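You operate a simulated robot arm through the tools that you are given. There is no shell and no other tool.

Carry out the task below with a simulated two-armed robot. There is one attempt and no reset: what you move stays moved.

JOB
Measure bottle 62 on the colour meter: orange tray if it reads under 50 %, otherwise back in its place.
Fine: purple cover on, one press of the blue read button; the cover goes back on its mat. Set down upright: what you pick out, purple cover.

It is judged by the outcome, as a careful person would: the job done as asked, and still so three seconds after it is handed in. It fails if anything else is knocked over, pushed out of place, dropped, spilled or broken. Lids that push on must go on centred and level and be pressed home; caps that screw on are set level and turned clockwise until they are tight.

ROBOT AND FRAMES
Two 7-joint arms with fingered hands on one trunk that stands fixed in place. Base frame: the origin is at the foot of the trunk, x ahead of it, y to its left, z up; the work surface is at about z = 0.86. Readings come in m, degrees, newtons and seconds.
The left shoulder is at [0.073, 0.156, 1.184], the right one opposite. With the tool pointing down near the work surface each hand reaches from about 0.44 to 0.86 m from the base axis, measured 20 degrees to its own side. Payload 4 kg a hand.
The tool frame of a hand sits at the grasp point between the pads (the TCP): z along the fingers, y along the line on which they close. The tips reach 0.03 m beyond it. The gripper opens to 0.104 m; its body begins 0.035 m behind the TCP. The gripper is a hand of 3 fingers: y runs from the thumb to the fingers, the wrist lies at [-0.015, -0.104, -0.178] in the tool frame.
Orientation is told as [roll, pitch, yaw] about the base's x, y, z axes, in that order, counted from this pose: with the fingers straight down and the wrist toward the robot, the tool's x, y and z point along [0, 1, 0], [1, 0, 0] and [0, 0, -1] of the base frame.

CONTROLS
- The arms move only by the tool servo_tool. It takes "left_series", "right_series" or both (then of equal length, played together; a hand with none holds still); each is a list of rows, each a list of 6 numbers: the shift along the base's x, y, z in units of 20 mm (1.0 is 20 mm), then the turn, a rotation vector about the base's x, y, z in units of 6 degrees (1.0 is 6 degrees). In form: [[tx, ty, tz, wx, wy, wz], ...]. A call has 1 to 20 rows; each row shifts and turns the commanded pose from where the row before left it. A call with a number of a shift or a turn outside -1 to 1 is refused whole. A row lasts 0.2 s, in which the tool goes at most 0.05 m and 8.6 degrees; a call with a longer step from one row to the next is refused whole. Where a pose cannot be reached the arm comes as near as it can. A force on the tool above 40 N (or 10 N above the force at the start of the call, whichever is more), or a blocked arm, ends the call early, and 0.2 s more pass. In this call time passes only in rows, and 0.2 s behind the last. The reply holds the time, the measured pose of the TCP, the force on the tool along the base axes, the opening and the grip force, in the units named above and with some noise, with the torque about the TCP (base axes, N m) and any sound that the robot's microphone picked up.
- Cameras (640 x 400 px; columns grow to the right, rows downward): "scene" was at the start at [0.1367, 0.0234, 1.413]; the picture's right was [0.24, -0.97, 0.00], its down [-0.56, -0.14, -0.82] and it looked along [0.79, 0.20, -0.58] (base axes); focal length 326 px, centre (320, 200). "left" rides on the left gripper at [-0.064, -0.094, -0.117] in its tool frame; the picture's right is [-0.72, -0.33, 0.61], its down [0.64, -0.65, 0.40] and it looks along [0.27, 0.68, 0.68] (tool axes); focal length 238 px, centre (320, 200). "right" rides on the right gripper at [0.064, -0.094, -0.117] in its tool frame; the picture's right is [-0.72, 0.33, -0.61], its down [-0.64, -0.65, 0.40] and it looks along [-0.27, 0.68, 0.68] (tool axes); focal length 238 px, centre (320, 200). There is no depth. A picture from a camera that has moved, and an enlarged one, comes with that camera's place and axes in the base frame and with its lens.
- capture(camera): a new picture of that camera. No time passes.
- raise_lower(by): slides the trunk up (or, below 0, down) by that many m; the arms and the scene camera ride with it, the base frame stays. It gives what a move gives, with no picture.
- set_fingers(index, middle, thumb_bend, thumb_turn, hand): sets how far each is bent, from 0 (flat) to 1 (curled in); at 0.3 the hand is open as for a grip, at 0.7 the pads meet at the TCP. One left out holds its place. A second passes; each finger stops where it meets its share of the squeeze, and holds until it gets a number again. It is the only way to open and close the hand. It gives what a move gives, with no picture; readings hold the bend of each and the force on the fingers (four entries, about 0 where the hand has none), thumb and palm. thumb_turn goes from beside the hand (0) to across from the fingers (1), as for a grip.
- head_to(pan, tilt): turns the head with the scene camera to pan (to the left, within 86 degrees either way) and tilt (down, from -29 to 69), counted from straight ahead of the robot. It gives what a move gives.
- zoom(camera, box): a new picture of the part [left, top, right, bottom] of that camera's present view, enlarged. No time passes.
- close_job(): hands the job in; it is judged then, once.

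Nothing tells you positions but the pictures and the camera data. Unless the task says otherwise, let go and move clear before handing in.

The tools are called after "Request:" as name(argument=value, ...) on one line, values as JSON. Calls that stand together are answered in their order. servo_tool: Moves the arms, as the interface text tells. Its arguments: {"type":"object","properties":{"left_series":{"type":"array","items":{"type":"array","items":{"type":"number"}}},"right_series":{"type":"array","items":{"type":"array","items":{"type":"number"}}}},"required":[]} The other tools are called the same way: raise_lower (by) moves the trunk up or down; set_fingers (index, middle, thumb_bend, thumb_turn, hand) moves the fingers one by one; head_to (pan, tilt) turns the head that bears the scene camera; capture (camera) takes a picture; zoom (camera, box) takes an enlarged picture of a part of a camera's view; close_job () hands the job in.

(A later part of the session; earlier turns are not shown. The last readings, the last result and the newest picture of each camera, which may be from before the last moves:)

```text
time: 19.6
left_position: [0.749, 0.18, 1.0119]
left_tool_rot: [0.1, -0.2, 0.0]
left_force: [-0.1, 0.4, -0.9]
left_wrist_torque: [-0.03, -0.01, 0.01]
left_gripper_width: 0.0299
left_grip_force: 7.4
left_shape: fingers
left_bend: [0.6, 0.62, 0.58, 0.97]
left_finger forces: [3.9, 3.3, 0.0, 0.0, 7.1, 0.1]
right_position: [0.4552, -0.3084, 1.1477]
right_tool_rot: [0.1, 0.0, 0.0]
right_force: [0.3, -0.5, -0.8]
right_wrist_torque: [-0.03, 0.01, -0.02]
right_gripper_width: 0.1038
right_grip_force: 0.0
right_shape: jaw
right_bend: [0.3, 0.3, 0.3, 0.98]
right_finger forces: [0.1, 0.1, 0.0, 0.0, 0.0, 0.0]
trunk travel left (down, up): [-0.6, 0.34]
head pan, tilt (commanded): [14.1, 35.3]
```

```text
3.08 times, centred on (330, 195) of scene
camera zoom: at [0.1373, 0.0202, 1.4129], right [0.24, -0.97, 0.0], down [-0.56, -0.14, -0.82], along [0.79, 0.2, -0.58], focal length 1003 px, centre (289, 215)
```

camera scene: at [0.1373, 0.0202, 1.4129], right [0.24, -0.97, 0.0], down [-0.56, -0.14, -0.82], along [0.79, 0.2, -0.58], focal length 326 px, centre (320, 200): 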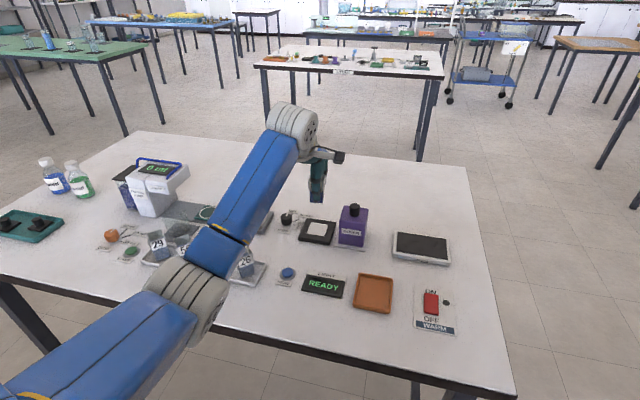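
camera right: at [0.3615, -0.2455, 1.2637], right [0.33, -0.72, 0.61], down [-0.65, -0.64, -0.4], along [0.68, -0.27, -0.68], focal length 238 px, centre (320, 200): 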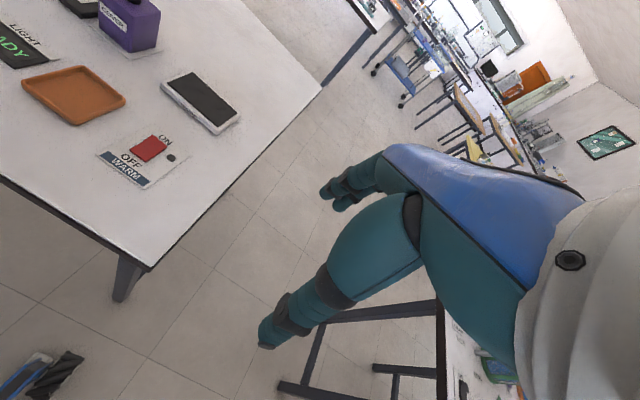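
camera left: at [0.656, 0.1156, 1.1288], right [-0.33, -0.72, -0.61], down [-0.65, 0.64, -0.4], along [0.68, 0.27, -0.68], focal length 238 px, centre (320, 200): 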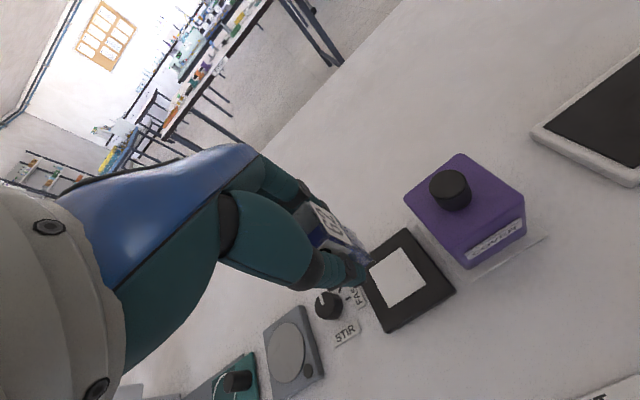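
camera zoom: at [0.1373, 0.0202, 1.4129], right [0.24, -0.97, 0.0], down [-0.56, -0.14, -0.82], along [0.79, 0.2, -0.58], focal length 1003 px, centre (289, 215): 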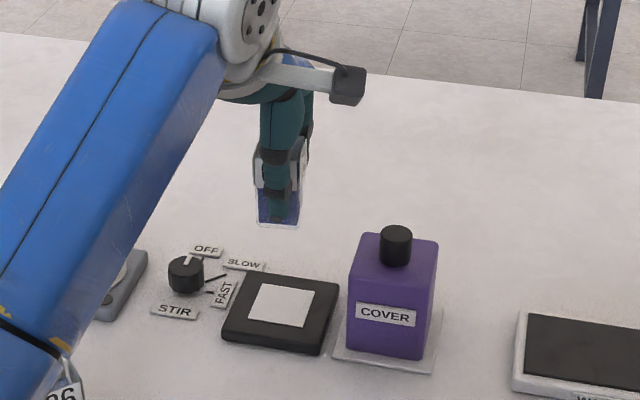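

The pad centre computes to (0.7495, 0.179), within 1 mm of the bottle's axis, and the bottle bottom is about 47 mm below the TCP. I'll lower to just above the plate.

Request:
servo_tool(left_series=[[0, -0.02, -0.1, 0, 0, 0], [0, -0.02, -0.3, 0, 0, 0], [0, 0, -0.4, 0, 0, 0], [0, 0, -0.4, 0, 0, 0], [0, 0, -0.4, 0, 0, 0], [0, 0, -0.4, 0, 0, 0], [0, 0, -0.4, 0, 0, 0], [0, 0, -0.4, 0, 0, 0], [0, 0, -0.4, 0, 0, 0], [0, 0, -0.4, 0, 0, 0], [0, 0, -0.4, 0, 0, 0], [0, 0, -0.2, 0, 0, 0], [0, 0, -0.1, 0, 0, 0]])

Request:
zoom(camera="left", box=[260, 160, 420, 300])

Request:
zoom(camera="scene", box=[280, 180, 380, 260])

```text
time: 22.4
left_position: [0.7495, 0.1799, 0.926]
left_tool_rot: [0.1, 0.0, 0.0]
left_force: [0.8, 0.0, 0.1]
left_wrist_torque: [0.03, -0.01, 0.01]
left_gripper_width: 0.0296
left_grip_force: 7.0
left_shape: fingers
left_bend: [0.6, 0.62, 0.58, 0.97]
left_finger forces: [3.9, 3.2, 0.0, 0.1, 7.1, 0.0]
right_position: [0.4558, -0.3089, 1.1486]
right_tool_rot: [0.1, 0.0, 0.0]
right_force: [0.2, 1.1, 0.3]
right_wrist_torque: [-0.01, 0.03, 0.03]
right_gripper_width: 0.1035
right_grip_force: 0.1
right_shape: jaw
right_bend: [0.3, 0.3, 0.3, 0.98]
right_finger forces: [0.0, 0.0, 0.0, 0.1, 0.0, 0.1]
trunk travel left (down, up): [-0.6, 0.34]
head pan, tilt (commanded): [14.1, 35.3]
```

```text
2.86 times, centred on (340, 230) of left
camera zoom: at [0.6559, 0.115, 1.0425], right [-0.33, -0.72, -0.61], down [-0.65, 0.64, -0.4], along [0.68, 0.27, -0.68], focal length 681 px, centre (263, 114)
```

zoom: 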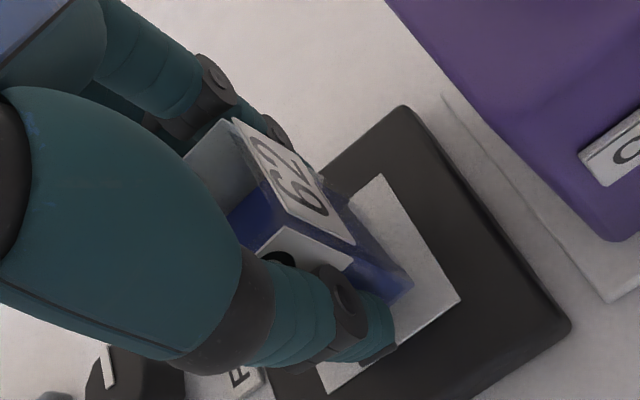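

```text
5.00 times, centred on (330, 220) of scene
camera zoom: at [0.1372, 0.0203, 1.413], right [0.24, -0.97, 0.0], down [-0.56, -0.14, -0.82], along [0.79, 0.2, -0.58], focal length 1630 px, centre (270, 100)
```

zoom: 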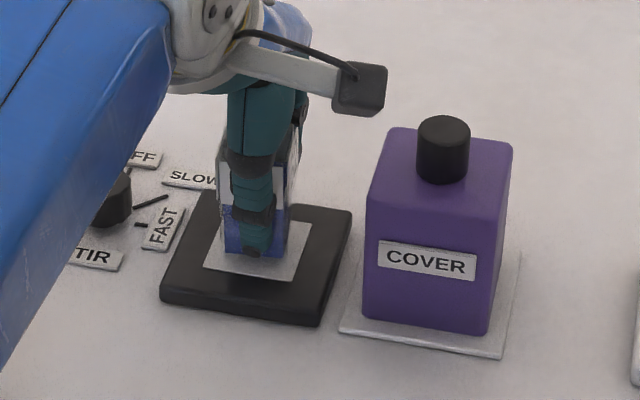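

The bottle is centred over the white pad, a few millimetres up. I'll lower in small steps and watch the force.

Request:
servo_tool(left_series=[[0, 0, -0.1, 0, 0, 0], [0, 0, -0.1, 0, 0, 0], [0, 0, -0.05, 0, 0, 0]])

```text
time: 23.2
left_position: [0.7499, 0.1804, 0.9213]
left_tool_rot: [0.1, 0.0, 0.0]
left_force: [0.1, -0.3, -0.4]
left_wrist_torque: [-0.02, 0.03, -0.02]
left_gripper_width: 0.0297
left_grip_force: 6.8
left_shape: fingers
left_bend: [0.6, 0.62, 0.58, 0.97]
left_finger forces: [3.9, 3.3, 0.0, 0.1, 7.1, 0.1]
right_position: [0.4555, -0.3086, 1.1491]
right_tool_rot: [0.1, 0.0, 0.1]
right_force: [0.0, 0.2, -0.6]
right_wrist_torque: [-0.02, 0.0, -0.03]
right_gripper_width: 0.1034
right_grip_force: 0.1
right_shape: jaw
right_bend: [0.3, 0.3, 0.3, 0.98]
right_finger forces: [0.1, 0.1, 0.1, 0.0, 0.0, 0.0]
trunk travel left (down, up): [-0.6, 0.34]
head pan, tilt (commanded): [14.1, 35.3]
```

There's no contact yet at z 0.921. I'll continue in 1 mm steps.

Request:
servo_tool(left_series=[[0, 0, -0.05, 0, 0, 0], [0, 0, -0.05, 0, 0, 0], [0, 0, 0, 0, 0, 0]])

Request:
zoom(camera="scene", box=[290, 200, 350, 250])

```text
time: 24.0
left_position: [0.7494, 0.1807, 0.918]
left_tool_rot: [0.2, -0.1, 0.0]
left_force: [0.5, -0.3, 2.3]
left_wrist_torque: [-0.02, -0.02, 0.02]
left_gripper_width: 0.0296
left_grip_force: 7.6
left_shape: fingers
left_bend: [0.6, 0.62, 0.58, 0.97]
left_finger forces: [4.2, 3.5, 0.0, 0.0, 7.2, 0.1]
right_position: [0.454, -0.3087, 1.1487]
right_tool_rot: [0.0, 0.0, 0.1]
right_force: [-1.1, 0.4, -0.7]
right_wrist_torque: [0.01, 0.0, 0.0]
right_gripper_width: 0.1037
right_grip_force: 0.1
right_shape: jaw
right_bend: [0.3, 0.3, 0.3, 0.98]
right_finger forces: [0.0, 0.0, 0.0, 0.0, 0.0, 0.1]
trunk travel left (down, up): [-0.6, 0.34]
head pan, tilt (commanded): [14.1, 35.3]
```

```text
8.00 times, centred on (320, 225) of scene
camera zoom: at [0.1365, 0.02, 1.4131], right [0.24, -0.97, 0.0], down [-0.56, -0.14, -0.82], along [0.79, 0.2, -0.58], focal length 2607 px, centre (320, 0)
```

zoom: 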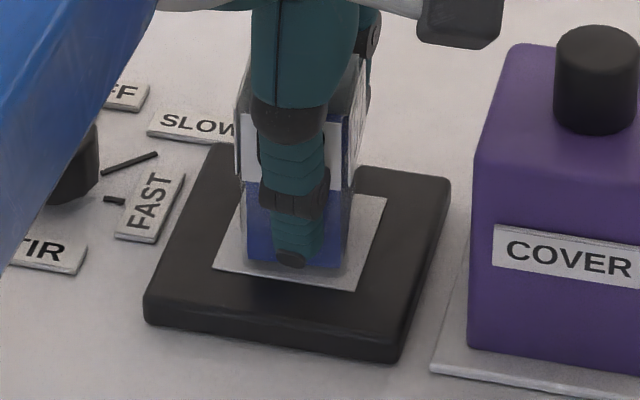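

Contact is felt at 2.3 N upward with TCP z≈0.918, so the bottle stands on the pad. I'll open the fingers in two stages.

Request:
set_fingers(hand="left", index=0.54, middle=0.54, thumb_bend=0.54)

Request:
set_fingers(hand="left", index=0.45, middle=0.45, thumb_bend=0.45)

Request:
zoom(camera="left", box=[260, 160, 420, 300])

Request:
zoom(camera="scene", box=[290, 200, 350, 250])

```text
time: 25.0
left_position: [0.7489, 0.1801, 0.9189]
left_tool_rot: [0.0, -0.1, 0.0]
left_force: [-0.5, -0.9, 0.0]
left_wrist_torque: [-0.02, 0.01, -0.01]
left_gripper_width: 0.0411
left_grip_force: 0.1
left_shape: fingers
left_bend: [0.54, 0.54, 0.54, 0.97]
left_finger forces: [0.0, 0.0, 0.0, 0.0, 0.0, 0.0]
right_position: [0.4554, -0.3091, 1.149]
right_tool_rot: [0.2, -0.1, 0.0]
right_force: [-0.2, 1.0, 0.0]
right_wrist_torque: [0.03, -0.03, 0.0]
right_gripper_width: 0.1037
right_grip_force: 0.1
right_shape: jaw
right_bend: [0.3, 0.3, 0.3, 0.98]
right_finger forces: [0.0, 0.0, 0.0, 0.0, 0.0, 0.0]
trunk travel left (down, up): [-0.6, 0.34]
head pan, tilt (commanded): [14.1, 35.3]
```

```text
time: 26.0
left_position: [0.7502, 0.1798, 0.9195]
left_tool_rot: [0.2, -0.1, 0.1]
left_force: [0.0, 0.2, -0.5]
left_wrist_torque: [-0.01, -0.02, 0.02]
left_gripper_width: 0.0643
left_grip_force: 0.0
left_shape: fingers
left_bend: [0.45, 0.45, 0.45, 0.97]
left_finger forces: [0.0, 0.0, 0.0, 0.0, 0.0, 0.1]
right_position: [0.4551, -0.31, 1.1484]
right_tool_rot: [0.0, 0.0, 0.0]
right_force: [0.4, 0.1, -0.3]
right_wrist_torque: [0.01, -0.01, 0.0]
right_gripper_width: 0.1036
right_grip_force: 0.1
right_shape: jaw
right_bend: [0.3, 0.3, 0.3, 0.98]
right_finger forces: [0.0, 0.0, 0.1, 0.1, 0.1, 0.1]
trunk travel left (down, up): [-0.6, 0.34]
head pan, tilt (commanded): [14.1, 35.3]
```

```text
2.86 times, centred on (340, 230) of left
camera zoom: at [0.6558, 0.1152, 1.0356], right [-0.33, -0.72, -0.61], down [-0.65, 0.64, -0.4], along [0.68, 0.27, -0.68], focal length 681 px, centre (263, 114)
```

zoom: 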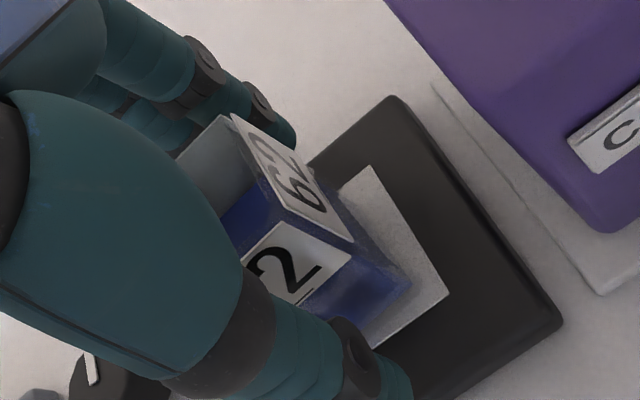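

```text
8.00 times, centred on (320, 225) of scene
camera zoom: at [0.1371, 0.0203, 1.413], right [0.24, -0.97, 0.0], down [-0.56, -0.14, -0.82], along [0.79, 0.2, -0.58], focal length 2607 px, centre (320, 0)
```

zoom: 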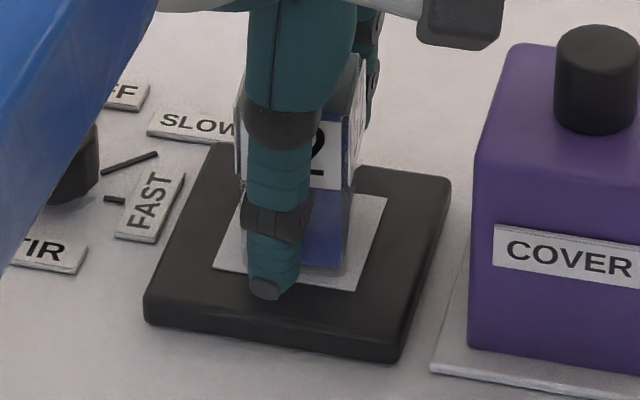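

The bottle is free and standing on the pad. I'll raise the hand straight up and then look at the result.

Request:
servo_tool(left_series=[[0, 0, 0.2, 0, 0, 0], [0, 0, 0.4, 0, 0, 0], [0, 0, 0.5, 0, 0, 0], [0, 0, 0.5, 0, 0, 0], [0, 0, 0.7, 0, 0, 0], [0, 0, 0.8, 0, 0, 0], [0, 0, 0.8, 0, 0, 0], [0, 0, 0.8, 0, 0, 0], [0, 0, 0.8, 0, 0, 0], [0, 0, 0.8, 0, 0, 0]])

Request:
zoom(camera="left", box=[300, 160, 500, 320])

Request:
zoom(camera="scene", box=[290, 195, 380, 255])

Request:
capture(camera="left")

```text
time: 28.2
left_position: [0.7489, 0.1786, 1.046]
left_tool_rot: [0.0, -0.1, 0.1]
left_force: [0.4, -0.3, 0.0]
left_wrist_torque: [-0.02, 0.02, 0.01]
left_gripper_width: 0.0645
left_grip_force: 0.0
left_shape: fingers
left_bend: [0.45, 0.45, 0.45, 0.97]
left_finger forces: [0.0, 0.0, 0.0, 0.0, 0.1, 0.0]
right_position: [0.4539, -0.3085, 1.148]
right_tool_rot: [0.1, 0.0, -0.1]
right_force: [0.9, -1.0, 0.0]
right_wrist_torque: [0.01, 0.01, 0.0]
right_gripper_width: 0.1036
right_grip_force: 0.0
right_shape: jaw
right_bend: [0.3, 0.3, 0.3, 0.98]
right_finger forces: [0.0, 0.0, 0.0, 0.0, 0.0, 0.0]
trunk travel left (down, up): [-0.6, 0.34]
head pan, tilt (commanded): [14.1, 35.3]
```

```text
2.50 times, centred on (400, 240) of left
camera zoom: at [0.6558, 0.1147, 1.1629], right [-0.33, -0.72, -0.61], down [-0.65, 0.64, -0.4], along [0.68, 0.27, -0.68], focal length 596 px, centre (120, 100)
```

zoom: 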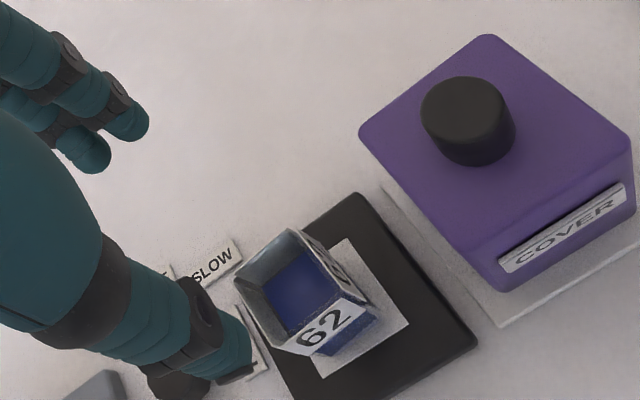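

```text
6.67 times, centred on (335, 225) of scene
camera zoom: at [0.1369, 0.0201, 1.413], right [0.24, -0.97, 0.0], down [-0.56, -0.14, -0.82], along [0.79, 0.2, -0.58], focal length 2173 px, centre (220, 33)
```

zoom: 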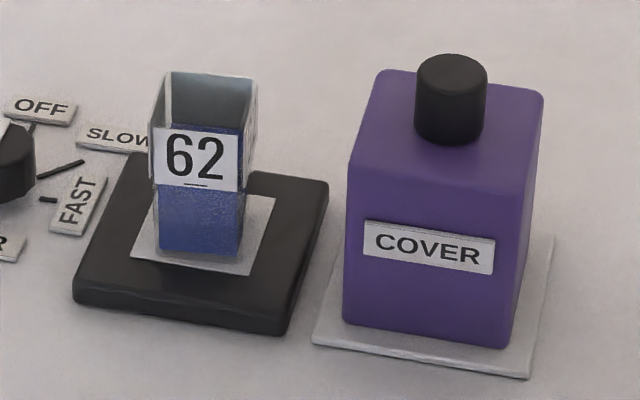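

```text
taken
camera left: at [0.6558, 0.1147, 1.1629], right [-0.33, -0.72, -0.61], down [-0.65, 0.64, -0.4], along [0.68, 0.27, -0.68], focal length 238 px, centre (320, 200)
```

left: 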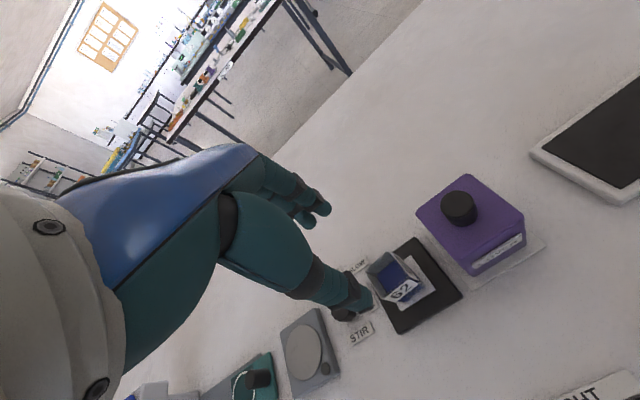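

Bottle 62 stands squarely on the pad. Triangulation puts the cover's centre at about (0.7495, 0.0895), with its top at z≈0.94, body about 58 mm wide, and knob top at z≈0.965. I'll open the hand fully and move above it.

Request:
servo_tool(left_series=[[0, -0.3, 0, 0, 0, 0], [0, -0.6, 0, 0, 0, 0], [0, -0.7, 0, 0, 0, 0], [0, -0.7, 0, 0, 0, 0], [0, -0.7, 0, 0, 0, 0], [0, -0.7, 0, 0, 0, 0], [0, -0.5, 0, 0, 0, 0], [0, -0.3, 0, 0, 0, 0]])

Request:
set_fingers(hand="left", index=0.3, middle=0.3, thumb_bend=0.3)

Request:
capture(camera="left")

Request:
zoom(camera="left", box=[300, 180, 500, 320])

Request:
zoom(camera="scene", box=[290, 150, 410, 260])

```text
time: 30.0
left_position: [0.7498, 0.0889, 1.044]
left_tool_rot: [0.0, 0.1, 0.1]
left_force: [-0.4, -1.2, 0.2]
left_wrist_torque: [0.01, 0.05, 0.03]
left_gripper_width: 0.0646
left_grip_force: 0.1
left_shape: fingers
left_bend: [0.45, 0.45, 0.45, 0.97]
left_finger forces: [0.0, 0.0, 0.0, 0.0, 0.1, 0.0]
right_position: [0.4561, -0.3089, 1.1485]
right_tool_rot: [0.2, 0.0, 0.0]
right_force: [-0.1, 0.1, 0.4]
right_wrist_torque: [-0.01, -0.01, -0.02]
right_gripper_width: 0.1035
right_grip_force: 0.1
right_shape: jaw
right_bend: [0.3, 0.3, 0.3, 0.98]
right_finger forces: [0.0, 0.1, 0.0, 0.0, 0.1, 0.0]
trunk travel left (down, up): [-0.6, 0.34]
head pan, tilt (commanded): [14.1, 35.3]
```

```text
time: 31.0
left_position: [0.7486, 0.0896, 1.0456]
left_tool_rot: [0.1, 0.0, 0.0]
left_force: [0.5, 1.0, 0.2]
left_wrist_torque: [-0.01, -0.01, -0.02]
left_gripper_width: 0.1026
left_grip_force: 0.0
left_shape: fingers
left_bend: [0.3, 0.3, 0.3, 0.97]
left_finger forces: [0.0, 0.1, 0.0, 0.0, 0.1, 0.0]
right_position: [0.4551, -0.3098, 1.1474]
right_tool_rot: [0.1, 0.0, 0.0]
right_force: [-0.5, -0.4, -0.9]
right_wrist_torque: [0.0, 0.03, 0.02]
right_gripper_width: 0.1037
right_grip_force: 0.0
right_shape: jaw
right_bend: [0.3, 0.3, 0.3, 0.98]
right_finger forces: [0.0, 0.0, 0.0, 0.1, 0.0, 0.1]
trunk travel left (down, up): [-0.6, 0.34]
head pan, tilt (commanded): [14.1, 35.3]
```

```text
taken
camera left: at [0.6558, 0.0248, 1.1616], right [-0.33, -0.72, -0.61], down [-0.65, 0.64, -0.4], along [0.68, 0.27, -0.68], focal length 238 px, centre (320, 200)
```

left: 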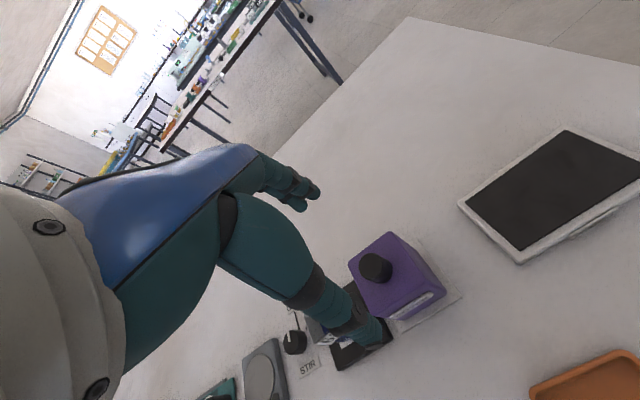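

```text
2.86 times, centred on (400, 250) of left
camera zoom: at [0.6558, 0.0248, 1.1616], right [-0.33, -0.72, -0.61], down [-0.65, 0.64, -0.4], along [0.68, 0.27, -0.68], focal length 681 px, centre (91, 57)
```

zoom: 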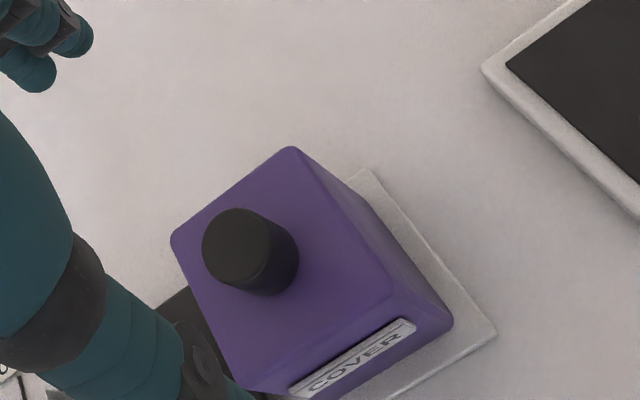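

```text
3.64 times, centred on (350, 205) of scene
camera zoom: at [0.1372, 0.0198, 1.413], right [0.24, -0.97, 0.0], down [-0.56, -0.14, -0.82], along [0.79, 0.2, -0.58], focal length 1185 px, centre (211, 182)
```

zoom: 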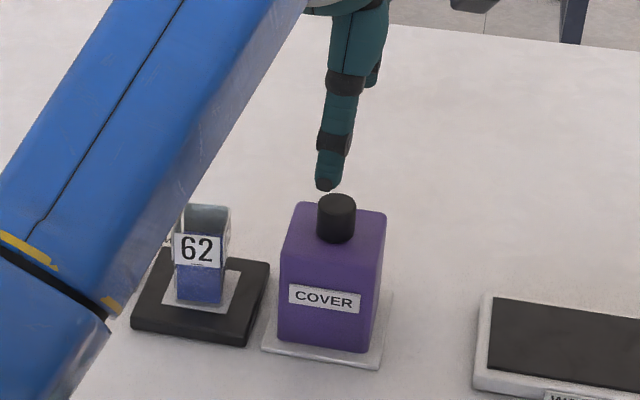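

From this closer view, the cover's centre is within 1–2 mm of the TCP and its faces are square to the hand. I'll descend with the fingers straddling its body, keeping the palm above the knob.

Request:
servo_tool(left_series=[[-0.05, -0.03, -0.3, 0, 0, 0], [0, 0, -0.5, 0, 0, 0], [0, 0, -0.5, 0, 0, 0], [0, 0, -0.5, 0, 0, 0], [0, 0, -0.5, 0, 0, 0], [0, 0, -0.5, 0, 0, 0], [0, 0, -0.5, 0, 0, 0], [0, 0, -0.5, 0, 0, 0], [0, 0, -0.5, 0, 0, 0], [0, 0, -0.5, 0, 0, 0], [0, 0, -0.2, 0, 0, 0]])

Request:
capture(camera="left")

Request:
zoom(camera="scene", box=[290, 170, 410, 260])

```text
time: 33.4
left_position: [0.7487, 0.089, 0.9436]
left_tool_rot: [0.1, 0.0, 0.0]
left_force: [-0.7, 0.9, 0.5]
left_wrist_torque: [-0.01, 0.02, 0.01]
left_gripper_width: 0.1027
left_grip_force: 0.0
left_shape: fingers
left_bend: [0.3, 0.3, 0.3, 0.97]
left_finger forces: [0.1, 0.1, 0.0, 0.0, 0.1, 0.1]
right_position: [0.4562, -0.3089, 1.1483]
right_tool_rot: [0.1, 0.0, 0.0]
right_force: [-0.1, 0.6, -0.6]
right_wrist_torque: [0.01, 0.02, -0.01]
right_gripper_width: 0.1036
right_grip_force: 0.0
right_shape: jaw
right_bend: [0.3, 0.3, 0.3, 0.98]
right_finger forces: [0.1, 0.1, 0.1, 0.0, 0.0, 0.0]
trunk travel left (down, up): [-0.6, 0.34]
head pan, tilt (commanded): [14.1, 35.3]
```

```text
taken
camera left: at [0.6553, 0.0243, 1.0611], right [-0.33, -0.72, -0.61], down [-0.65, 0.64, -0.4], along [0.68, 0.27, -0.68], focal length 238 px, centre (320, 200)
```

left: 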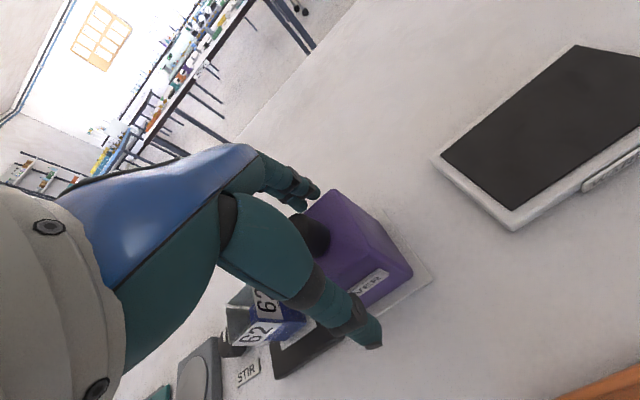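

```text
4.44 times, centred on (350, 215) of scene
camera zoom: at [0.1371, 0.0197, 1.413], right [0.24, -0.97, 0.0], down [-0.56, -0.14, -0.82], along [0.79, 0.2, -0.58], focal length 1448 px, centre (187, 133)
```

zoom: 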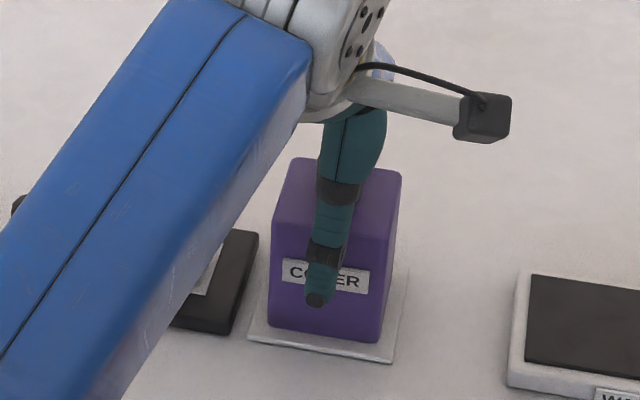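

The thumb is in front of the COVER label and the fingers are behind the body with no contact. I'll check the wrist view closely before closing.

Request:
zoom(camera="left", box=[220, 150, 440, 360])

Request:
set_fingers(hand="left", index=0.45, middle=0.45, thumb_bend=0.45)

Request:
zoom(camera="left", box=[220, 150, 440, 360])

Request:
zoom(camera="scene", box=[320, 190, 390, 255])

```text
1.90 times, centred on (330, 255) of left
camera zoom: at [0.6553, 0.0243, 1.0611], right [-0.33, -0.72, -0.61], down [-0.65, 0.64, -0.4], along [0.68, 0.27, -0.68], focal length 454 px, centre (301, 95)
```

zoom: 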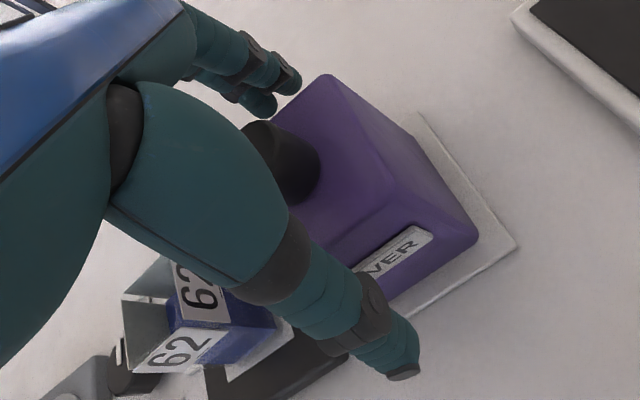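

```text
time: 34.4
left_position: [0.7474, 0.0878, 0.9438]
left_tool_rot: [0.1, 0.0, 0.1]
left_force: [-0.1, 0.0, 0.5]
left_wrist_torque: [0.0, -0.06, -0.01]
left_gripper_width: 0.066
left_grip_force: 0.2
left_shape: fingers
left_bend: [0.45, 0.45, 0.45, 0.97]
left_finger forces: [0.2, 0.0, 0.1, 0.0, 0.0, 0.0]
right_position: [0.4548, -0.3088, 1.1489]
right_tool_rot: [0.1, 0.1, 0.0]
right_force: [-0.5, -0.3, -0.1]
right_wrist_torque: [0.0, 0.0, -0.01]
right_gripper_width: 0.1036
right_grip_force: 0.0
right_shape: jaw
right_bend: [0.3, 0.3, 0.3, 0.98]
right_finger forces: [0.1, 0.0, 0.0, 0.0, 0.0, 0.0]
trunk travel left (down, up): [-0.6, 0.34]
head pan, tilt (commanded): [14.1, 35.3]
```

```text
1.90 times, centred on (330, 255) of left
camera zoom: at [0.6553, 0.0242, 1.0614], right [-0.33, -0.72, -0.61], down [-0.65, 0.64, -0.4], along [0.68, 0.27, -0.68], focal length 454 px, centre (301, 95)
```

zoom: 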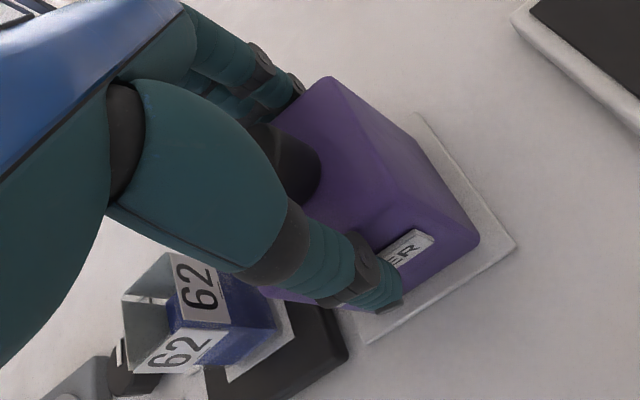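

```text
6.15 times, centred on (355, 222) of scene
camera zoom: at [0.1372, 0.0197, 1.413], right [0.24, -0.97, 0.0], down [-0.56, -0.14, -0.82], along [0.79, 0.2, -0.58], focal length 2006 px, centre (105, 62)
```

zoom: 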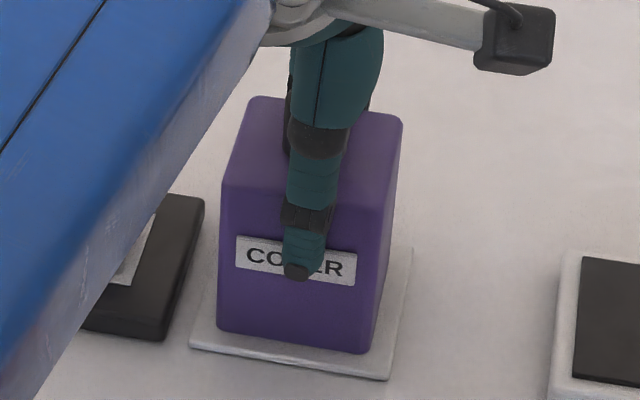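

The index finger just touches the far face. I'll close further in a small step.

Request:
set_fingers(hand="left", index=0.5, middle=0.5, thumb_bend=0.5)

Request:
zoom(camera="left", box=[220, 150, 440, 360])

```text
time: 35.4
left_position: [0.7488, 0.0877, 0.9449]
left_tool_rot: [0.1, 0.0, 0.0]
left_force: [0.3, -0.3, 0.2]
left_wrist_torque: [-0.01, -0.04, 0.02]
left_gripper_width: 0.0607
left_grip_force: 4.3
left_shape: fingers
left_bend: [0.47, 0.48, 0.47, 0.97]
left_finger forces: [2.6, 1.8, 0.1, 0.0, 4.3, 0.0]
right_position: [0.4552, -0.3096, 1.1488]
right_tool_rot: [0.1, 0.0, 0.0]
right_force: [0.0, 0.9, -0.3]
right_wrist_torque: [0.0, -0.02, 0.0]
right_gripper_width: 0.1034
right_grip_force: 0.0
right_shape: jaw
right_bend: [0.3, 0.3, 0.3, 0.98]
right_finger forces: [0.0, 0.0, 0.1, 0.0, 0.0, 0.1]
trunk travel left (down, up): [-0.6, 0.34]
head pan, tilt (commanded): [14.1, 35.3]
```

```text
1.90 times, centred on (330, 255) of left
camera zoom: at [0.6552, 0.0242, 1.0615], right [-0.33, -0.72, -0.61], down [-0.65, 0.64, -0.4], along [0.68, 0.27, -0.68], focal length 454 px, centre (301, 95)
```

zoom: 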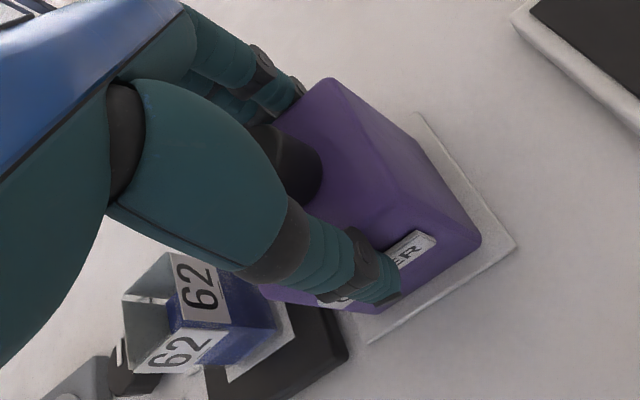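

The cover is gripped at about 60 mm width with balanced force. I'll firm it a bit more and lift a little to test.

Request:
set_fingers(hand="left", index=0.56, middle=0.56, thumb_bend=0.56)

Request:
servo_tool(left_series=[[0, 0, 0.1, 0, 0, 0], [0, 0, 0.2, 0, 0, 0], [0, 0, 0.3, 0, 0, 0], [0, 0, 0.3, 0, 0, 0], [0, 0, 0.2, 0, 0, 0]])

Request:
zoom(camera="scene", box=[320, 190, 390, 255])

Request:
zoom(camera="left", box=[220, 150, 440, 360])

```text
time: 36.4
left_position: [0.7485, 0.0886, 0.9434]
left_tool_rot: [0.0, 0.1, 0.1]
left_force: [-0.4, -0.8, 2.0]
left_wrist_torque: [0.02, -0.09, -0.02]
left_gripper_width: 0.0586
left_grip_force: 11.1
left_shape: fingers
left_bend: [0.49, 0.51, 0.48, 0.97]
left_finger forces: [6.2, 5.3, 0.0, 0.0, 11.4, 0.0]
right_position: [0.4548, -0.3085, 1.1492]
right_tool_rot: [0.1, 0.0, 0.1]
right_force: [0.0, 0.3, 0.8]
right_wrist_torque: [0.05, 0.02, -0.01]
right_gripper_width: 0.1036
right_grip_force: 0.1
right_shape: jaw
right_bend: [0.3, 0.3, 0.3, 0.98]
right_finger forces: [0.1, 0.0, 0.0, 0.0, 0.0, 0.0]
trunk travel left (down, up): [-0.6, 0.34]
head pan, tilt (commanded): [14.1, 35.3]
```

```text
time: 37.6
left_position: [0.7481, 0.0885, 0.9661]
left_tool_rot: [-0.1, 0.0, 0.0]
left_force: [-0.7, 0.0, -0.4]
left_wrist_torque: [-0.02, 0.03, 0.02]
left_gripper_width: 0.0589
left_grip_force: 11.5
left_shape: fingers
left_bend: [0.49, 0.51, 0.48, 0.97]
left_finger forces: [6.3, 5.0, 0.1, 0.1, 11.4, 0.1]
right_position: [0.454, -0.3094, 1.1481]
right_tool_rot: [0.2, 0.0, 0.0]
right_force: [-0.1, 0.3, -0.4]
right_wrist_torque: [0.0, 0.0, -0.01]
right_gripper_width: 0.1037
right_grip_force: 0.1
right_shape: jaw
right_bend: [0.3, 0.3, 0.3, 0.98]
right_finger forces: [0.0, 0.1, 0.1, 0.0, 0.1, 0.0]
trunk travel left (down, up): [-0.6, 0.34]
head pan, tilt (commanded): [14.1, 35.3]
```

```text
6.15 times, centred on (355, 222) of scene
camera zoom: at [0.1372, 0.0197, 1.413], right [0.24, -0.97, 0.0], down [-0.56, -0.14, -0.82], along [0.79, 0.2, -0.58], focal length 2006 px, centre (105, 62)
```

zoom: 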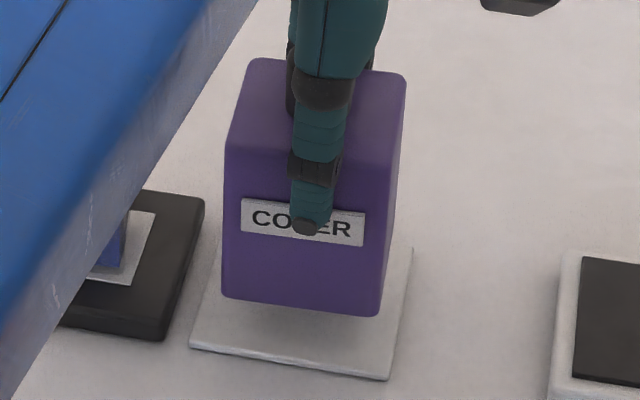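

```text
1.90 times, centred on (330, 255) of left
camera zoom: at [0.6548, 0.0243, 1.0835], right [-0.33, -0.72, -0.61], down [-0.65, 0.64, -0.4], along [0.68, 0.27, -0.68], focal length 454 px, centre (301, 95)
```

zoom: 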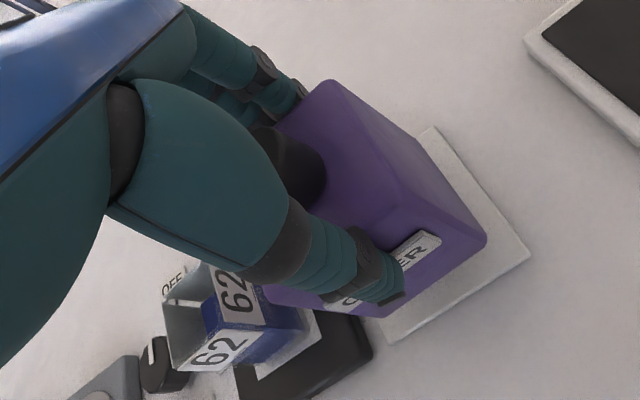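

The cover lifts with the hand. I want to verify it's level, so I'll zoom in on its bottom edge.

Request:
zoom(camera="scene", box=[338, 195, 378, 245])

Request:
zoom(camera="left", box=[310, 180, 420, 290])

Request:
capture(camera="right")

```text
8.00 times, centred on (358, 220) of scene
camera zoom: at [0.1372, 0.0197, 1.413], right [0.24, -0.97, 0.0], down [-0.56, -0.14, -0.82], along [0.79, 0.2, -0.58], focal length 2607 px, centre (16, 40)
```

zoom: 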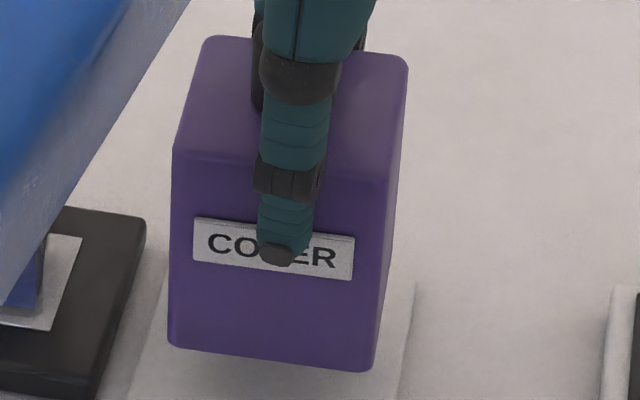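

```text
3.64 times, centred on (365, 235) of left
camera zoom: at [0.6548, 0.0243, 1.0835], right [-0.33, -0.72, -0.61], down [-0.65, 0.64, -0.4], along [0.68, 0.27, -0.68], focal length 867 px, centre (156, 73)
```

zoom: 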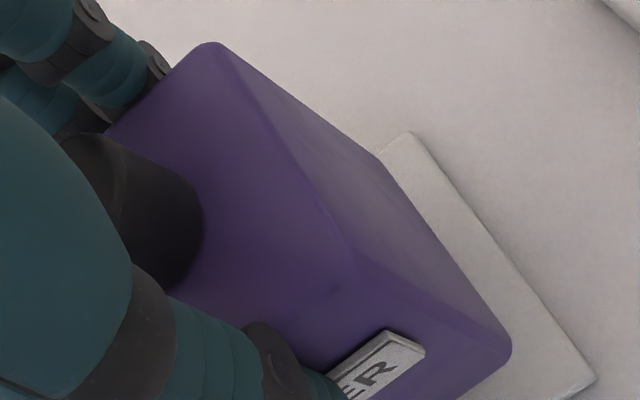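

```text
taken
camera right: at [0.3614, -0.2455, 1.2638], right [0.33, -0.72, 0.61], down [-0.65, -0.64, -0.4], along [0.68, -0.27, -0.68], focal length 238 px, centre (320, 200)
```

right: 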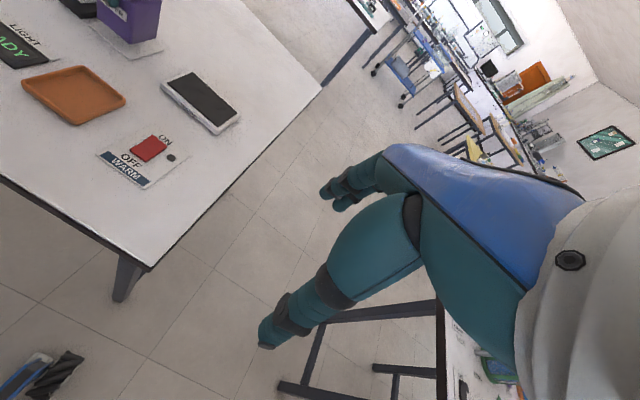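

The cover came up level but turned about 3–4° counter-clockwise in the grip, judging from both cameras. I'll lift it higher and turn the hand back by about 3.3° so it's square again.

Request:
servo_tool(left_series=[[0, 0, 0.2, 0, 0, 0], [0, 0, 0.4, 0, 0, 0], [0, 0, 0.5, 0, 0, -0.1], [0, 0, 0.5, 0, 0, -0.15], [0, 0, 0.5, 0, 0, -0.15], [0, 0, 0.5, 0, 0, -0.15], [0, 0, 0.5, 0, 0, 0], [0, 0, 0.5, 0, 0, 0], [0, 0, 0.3, 0, 0, 0], [0, 0, 0.1, 0, 0, 0]])

Request:
zoom(camera="left", box=[310, 180, 420, 290])

Request:
zoom(camera="scene", box=[330, 160, 390, 250])

Request:
capture(camera="scene")

```text
time: 39.8
left_position: [0.748, 0.0879, 1.0463]
left_tool_rot: [0.1, 0.1, -3.3]
left_force: [0.0, 0.5, -0.6]
left_wrist_torque: [0.04, 0.01, 0.0]
left_gripper_width: 0.0586
left_grip_force: 11.3
left_shape: fingers
left_bend: [0.49, 0.51, 0.48, 0.97]
left_finger forces: [6.1, 5.0, 0.0, 0.0, 11.4, 0.0]
right_position: [0.455, -0.3084, 1.1492]
right_tool_rot: [0.1, 0.1, 0.1]
right_force: [0.2, 0.9, -0.5]
right_wrist_torque: [0.0, -0.02, 0.01]
right_gripper_width: 0.1037
right_grip_force: 0.2
right_shape: jaw
right_bend: [0.3, 0.3, 0.3, 0.98]
right_finger forces: [0.1, 0.0, 0.0, 0.1, 0.0, 0.0]
trunk travel left (down, up): [-0.6, 0.34]
head pan, tilt (commanded): [14.1, 35.3]
```

```text
3.64 times, centred on (365, 235) of left
camera zoom: at [0.6513, 0.0297, 1.1635], right [-0.37, -0.7, -0.61], down [-0.61, 0.68, -0.4], along [0.7, 0.23, -0.68], focal length 867 px, centre (156, 73)
```

zoom: 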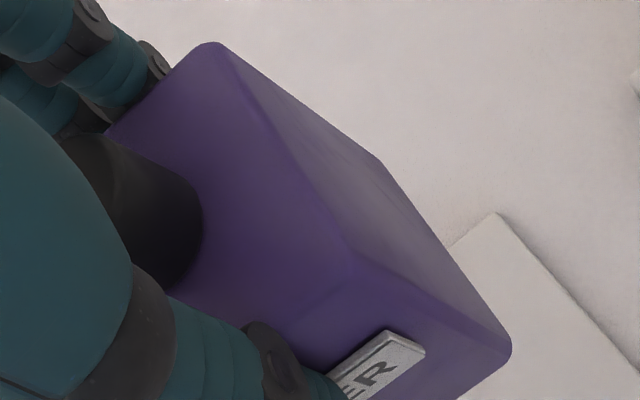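

```text
4.44 times, centred on (360, 205) of scene
camera zoom: at [0.1373, 0.0197, 1.4129], right [0.24, -0.97, 0.0], down [-0.56, -0.14, -0.82], along [0.79, 0.2, -0.58], focal length 1448 px, centre (142, 178)
```

zoom: 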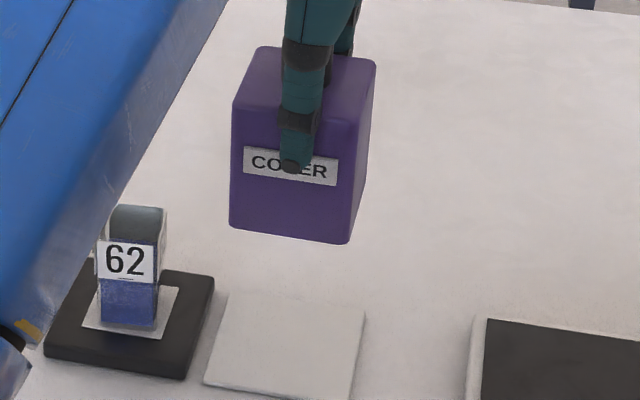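

```text
taken
camera scene: at [0.1373, 0.0197, 1.4129], right [0.24, -0.97, 0.0], down [-0.56, -0.14, -0.82], along [0.79, 0.2, -0.58], focal length 326 px, centre (320, 200)
```

scene: 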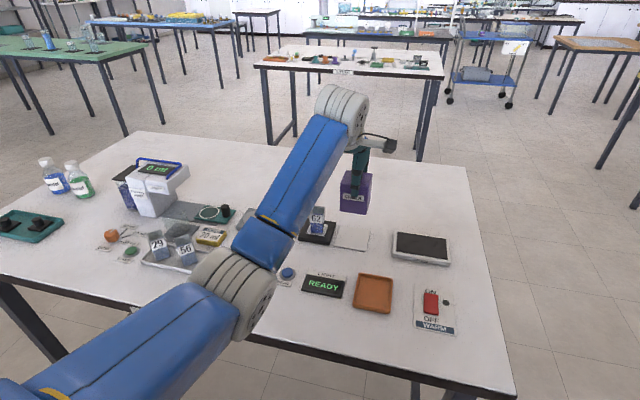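

The cover is now square in the scene view (edge slope 0.149 against 0.150 expected). I'll carry it sideways over the bottle, with its bottom about 25 mm above the bottle's rim.

Request:
servo_tool(left_series=[[0, 0.2, 0, 0, 0, 0], [0, 0.4, 0, 0, 0, 0], [0.01, 0.6, 0, 0, 0, 0], [0.01, 0.6, 0, 0, 0, 0], [0.01, 0.6, 0, 0, 0, 0], [0.01, 0.6, 0, 0, 0, 0], [0.01, 0.6, 0, 0, 0, 0], [0, 0.5, 0, 0, 0, 0], [0, 0.3, 0, 0, 0, 0], [0, 0.13, 0, 0, 0, 0], [0, 0, 0, 0, 0, 0]])

Request:
zoom(camera="scene", box=[280, 160, 370, 255])

Request:
zoom(camera="left", box=[250, 160, 470, 320])

Request:
capture(camera="right")

```text
time: 42.2
left_position: [0.7498, 0.179, 1.0469]
left_tool_rot: [-0.1, 0.0, -3.3]
left_force: [0.5, -0.2, 0.2]
left_wrist_torque: [-0.03, -0.01, -0.01]
left_gripper_width: 0.0584
left_grip_force: 10.9
left_shape: fingers
left_bend: [0.49, 0.51, 0.48, 0.97]
left_finger forces: [6.2, 4.9, 0.1, 0.1, 11.4, 0.0]
right_position: [0.4546, -0.3082, 1.1493]
right_tool_rot: [0.2, -0.1, 0.1]
right_force: [-0.3, -0.1, 1.0]
right_wrist_torque: [0.02, 0.03, 0.01]
right_gripper_width: 0.1037
right_grip_force: 0.0
right_shape: jaw
right_bend: [0.3, 0.3, 0.3, 0.98]
right_finger forces: [0.1, 0.0, 0.0, 0.0, 0.0, 0.1]
trunk travel left (down, up): [-0.6, 0.34]
head pan, tilt (commanded): [14.1, 35.3]
```

```text
4.21 times, centred on (325, 208) of scene
camera zoom: at [0.1373, 0.0202, 1.4129], right [0.24, -0.97, 0.0], down [-0.56, -0.14, -0.82], along [0.79, 0.2, -0.58], focal length 1372 px, centre (299, 168)
```

zoom: 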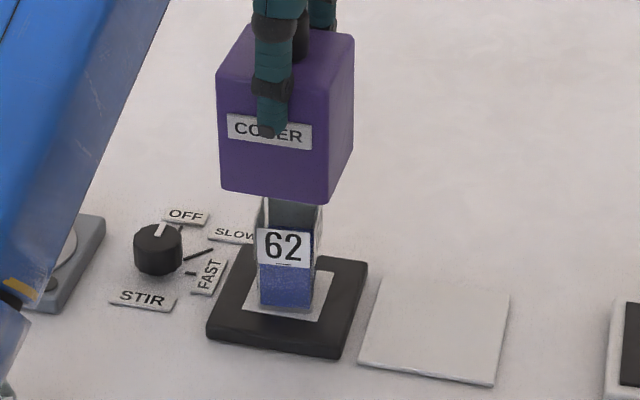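

```text
2.50 times, centred on (360, 240) of left
camera zoom: at [0.6528, 0.1202, 1.1636], right [-0.37, -0.7, -0.61], down [-0.61, 0.68, -0.4], along [0.7, 0.23, -0.68], focal length 596 px, centre (220, 100)
```

zoom: 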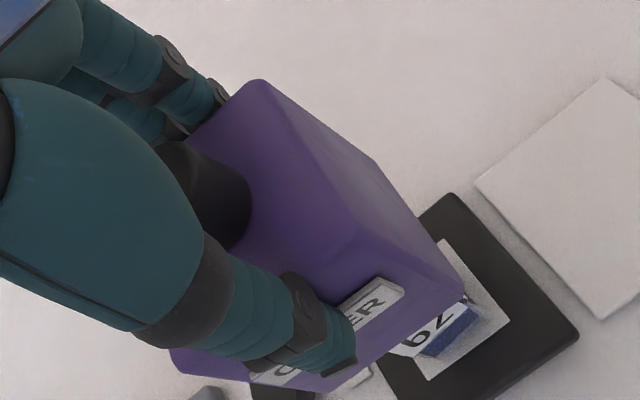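

```text
taken
camera right: at [0.3615, -0.2454, 1.2638], right [0.33, -0.72, 0.61], down [-0.65, -0.64, -0.4], along [0.68, -0.27, -0.68], focal length 238 px, centre (320, 200)
```

right: 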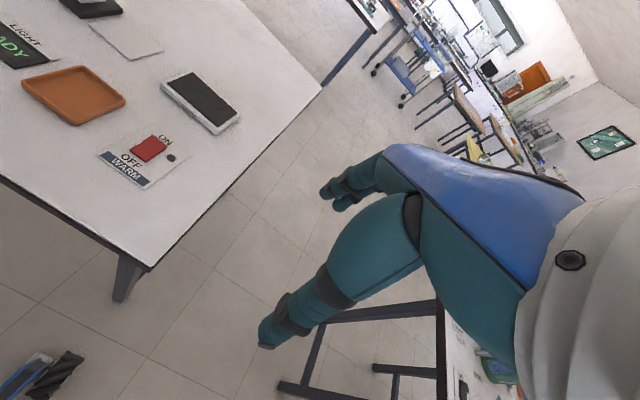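

The cover's centre line (y≈0.180) matches the bottle (y≈0.180), and x is the same as where the bottle was released. I'll lower it over the bottle slowly.

Request:
servo_tool(left_series=[[0, 0, -0.1, 0, 0, 0], [0, 0, -0.3, 0, 0, 0], [0, 0, -0.4, 0, 0, 0], [0, 0, -0.4, 0, 0, 0], [0, 0, -0.4, 0, 0, 0], [0, 0, -0.4, 0, 0, 0], [0, 0, 0, 0, 0, 0]])

Request:
zoom(camera="scene", box=[280, 170, 360, 255])

```text
time: 43.8
left_position: [0.7493, 0.1796, 1.0056]
left_tool_rot: [0.1, 0.0, -3.3]
left_force: [0.1, -0.2, -1.9]
left_wrist_torque: [0.01, 0.03, 0.0]
left_gripper_width: 0.0587
left_grip_force: 10.8
left_shape: fingers
left_bend: [0.49, 0.51, 0.48, 0.97]
left_finger forces: [6.3, 5.0, 0.0, 0.0, 11.4, 0.0]
right_position: [0.4557, -0.3086, 1.1485]
right_tool_rot: [0.1, 0.0, 0.0]
right_force: [0.6, -0.2, -0.3]
right_wrist_torque: [0.01, -0.04, 0.0]
right_gripper_width: 0.1037
right_grip_force: 0.1
right_shape: jaw
right_bend: [0.3, 0.3, 0.3, 0.98]
right_finger forces: [0.0, 0.0, 0.0, 0.1, 0.0, 0.0]
trunk travel left (down, up): [-0.6, 0.34]
head pan, tilt (commanded): [14.1, 35.3]
```

```text
4.71 times, centred on (320, 212) of scene
camera zoom: at [0.1372, 0.0203, 1.413], right [0.24, -0.97, 0.0], down [-0.56, -0.14, -0.82], along [0.79, 0.2, -0.58], focal length 1534 px, centre (320, 141)
```

zoom: 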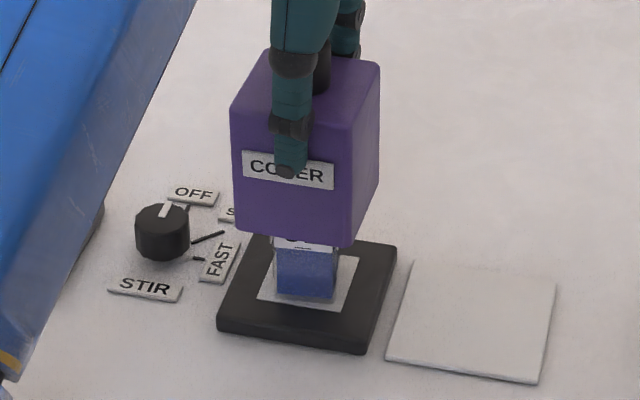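

The cover has passed over the bottle's rim without contact. Continuing down to just above the plate.

Request:
servo_tool(left_series=[[0, 0, -0.3, 0, 0, 0], [0, 0, -0.4, 0, 0, 0], [0, 0, -0.4, 0, 0, 0], [0, 0, -0.4, 0, 0, 0], [0, 0, -0.4, 0, 0, 0], [0, 0, -0.3, 0, 0, 0], [0, 0, -0.15, 0, 0, 0], [0, 0, 0, 0, 0, 0]])

Request:
zoom(camera="scene", box=[290, 190, 350, 250])

```text
time: 45.6
left_position: [0.7487, 0.1798, 0.9595]
left_tool_rot: [0.1, 0.0, -3.3]
left_force: [0.3, -0.4, -1.1]
left_wrist_torque: [0.01, 0.02, 0.01]
left_gripper_width: 0.0584
left_grip_force: 11.8
left_shape: fingers
left_bend: [0.49, 0.51, 0.48, 0.97]
left_finger forces: [6.2, 5.1, 0.1, 0.0, 11.4, 0.0]
right_position: [0.4548, -0.3088, 1.148]
right_tool_rot: [0.1, -0.1, 0.0]
right_force: [-0.4, 0.1, -0.4]
right_wrist_torque: [0.0, 0.01, 0.04]
right_gripper_width: 0.1037
right_grip_force: 0.0
right_shape: jaw
right_bend: [0.3, 0.3, 0.3, 0.98]
right_finger forces: [0.1, 0.0, 0.0, 0.0, 0.0, 0.0]
trunk travel left (down, up): [-0.6, 0.34]
head pan, tilt (commanded): [14.1, 35.3]
```

```text
6.67 times, centred on (320, 220) of scene
camera zoom: at [0.1372, 0.0203, 1.4129], right [0.24, -0.97, 0.0], down [-0.56, -0.14, -0.82], along [0.79, 0.2, -0.58], focal length 2173 px, centre (320, 67)
```

zoom: 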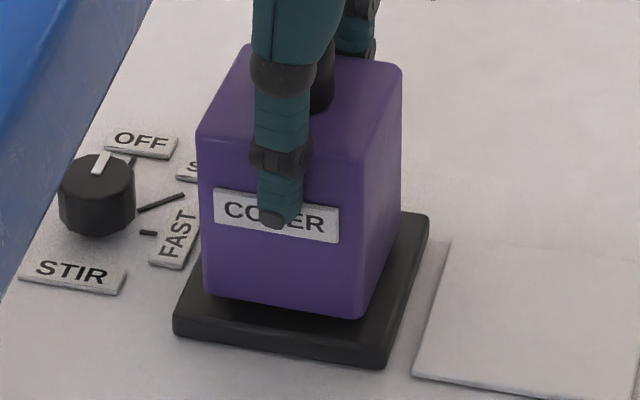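

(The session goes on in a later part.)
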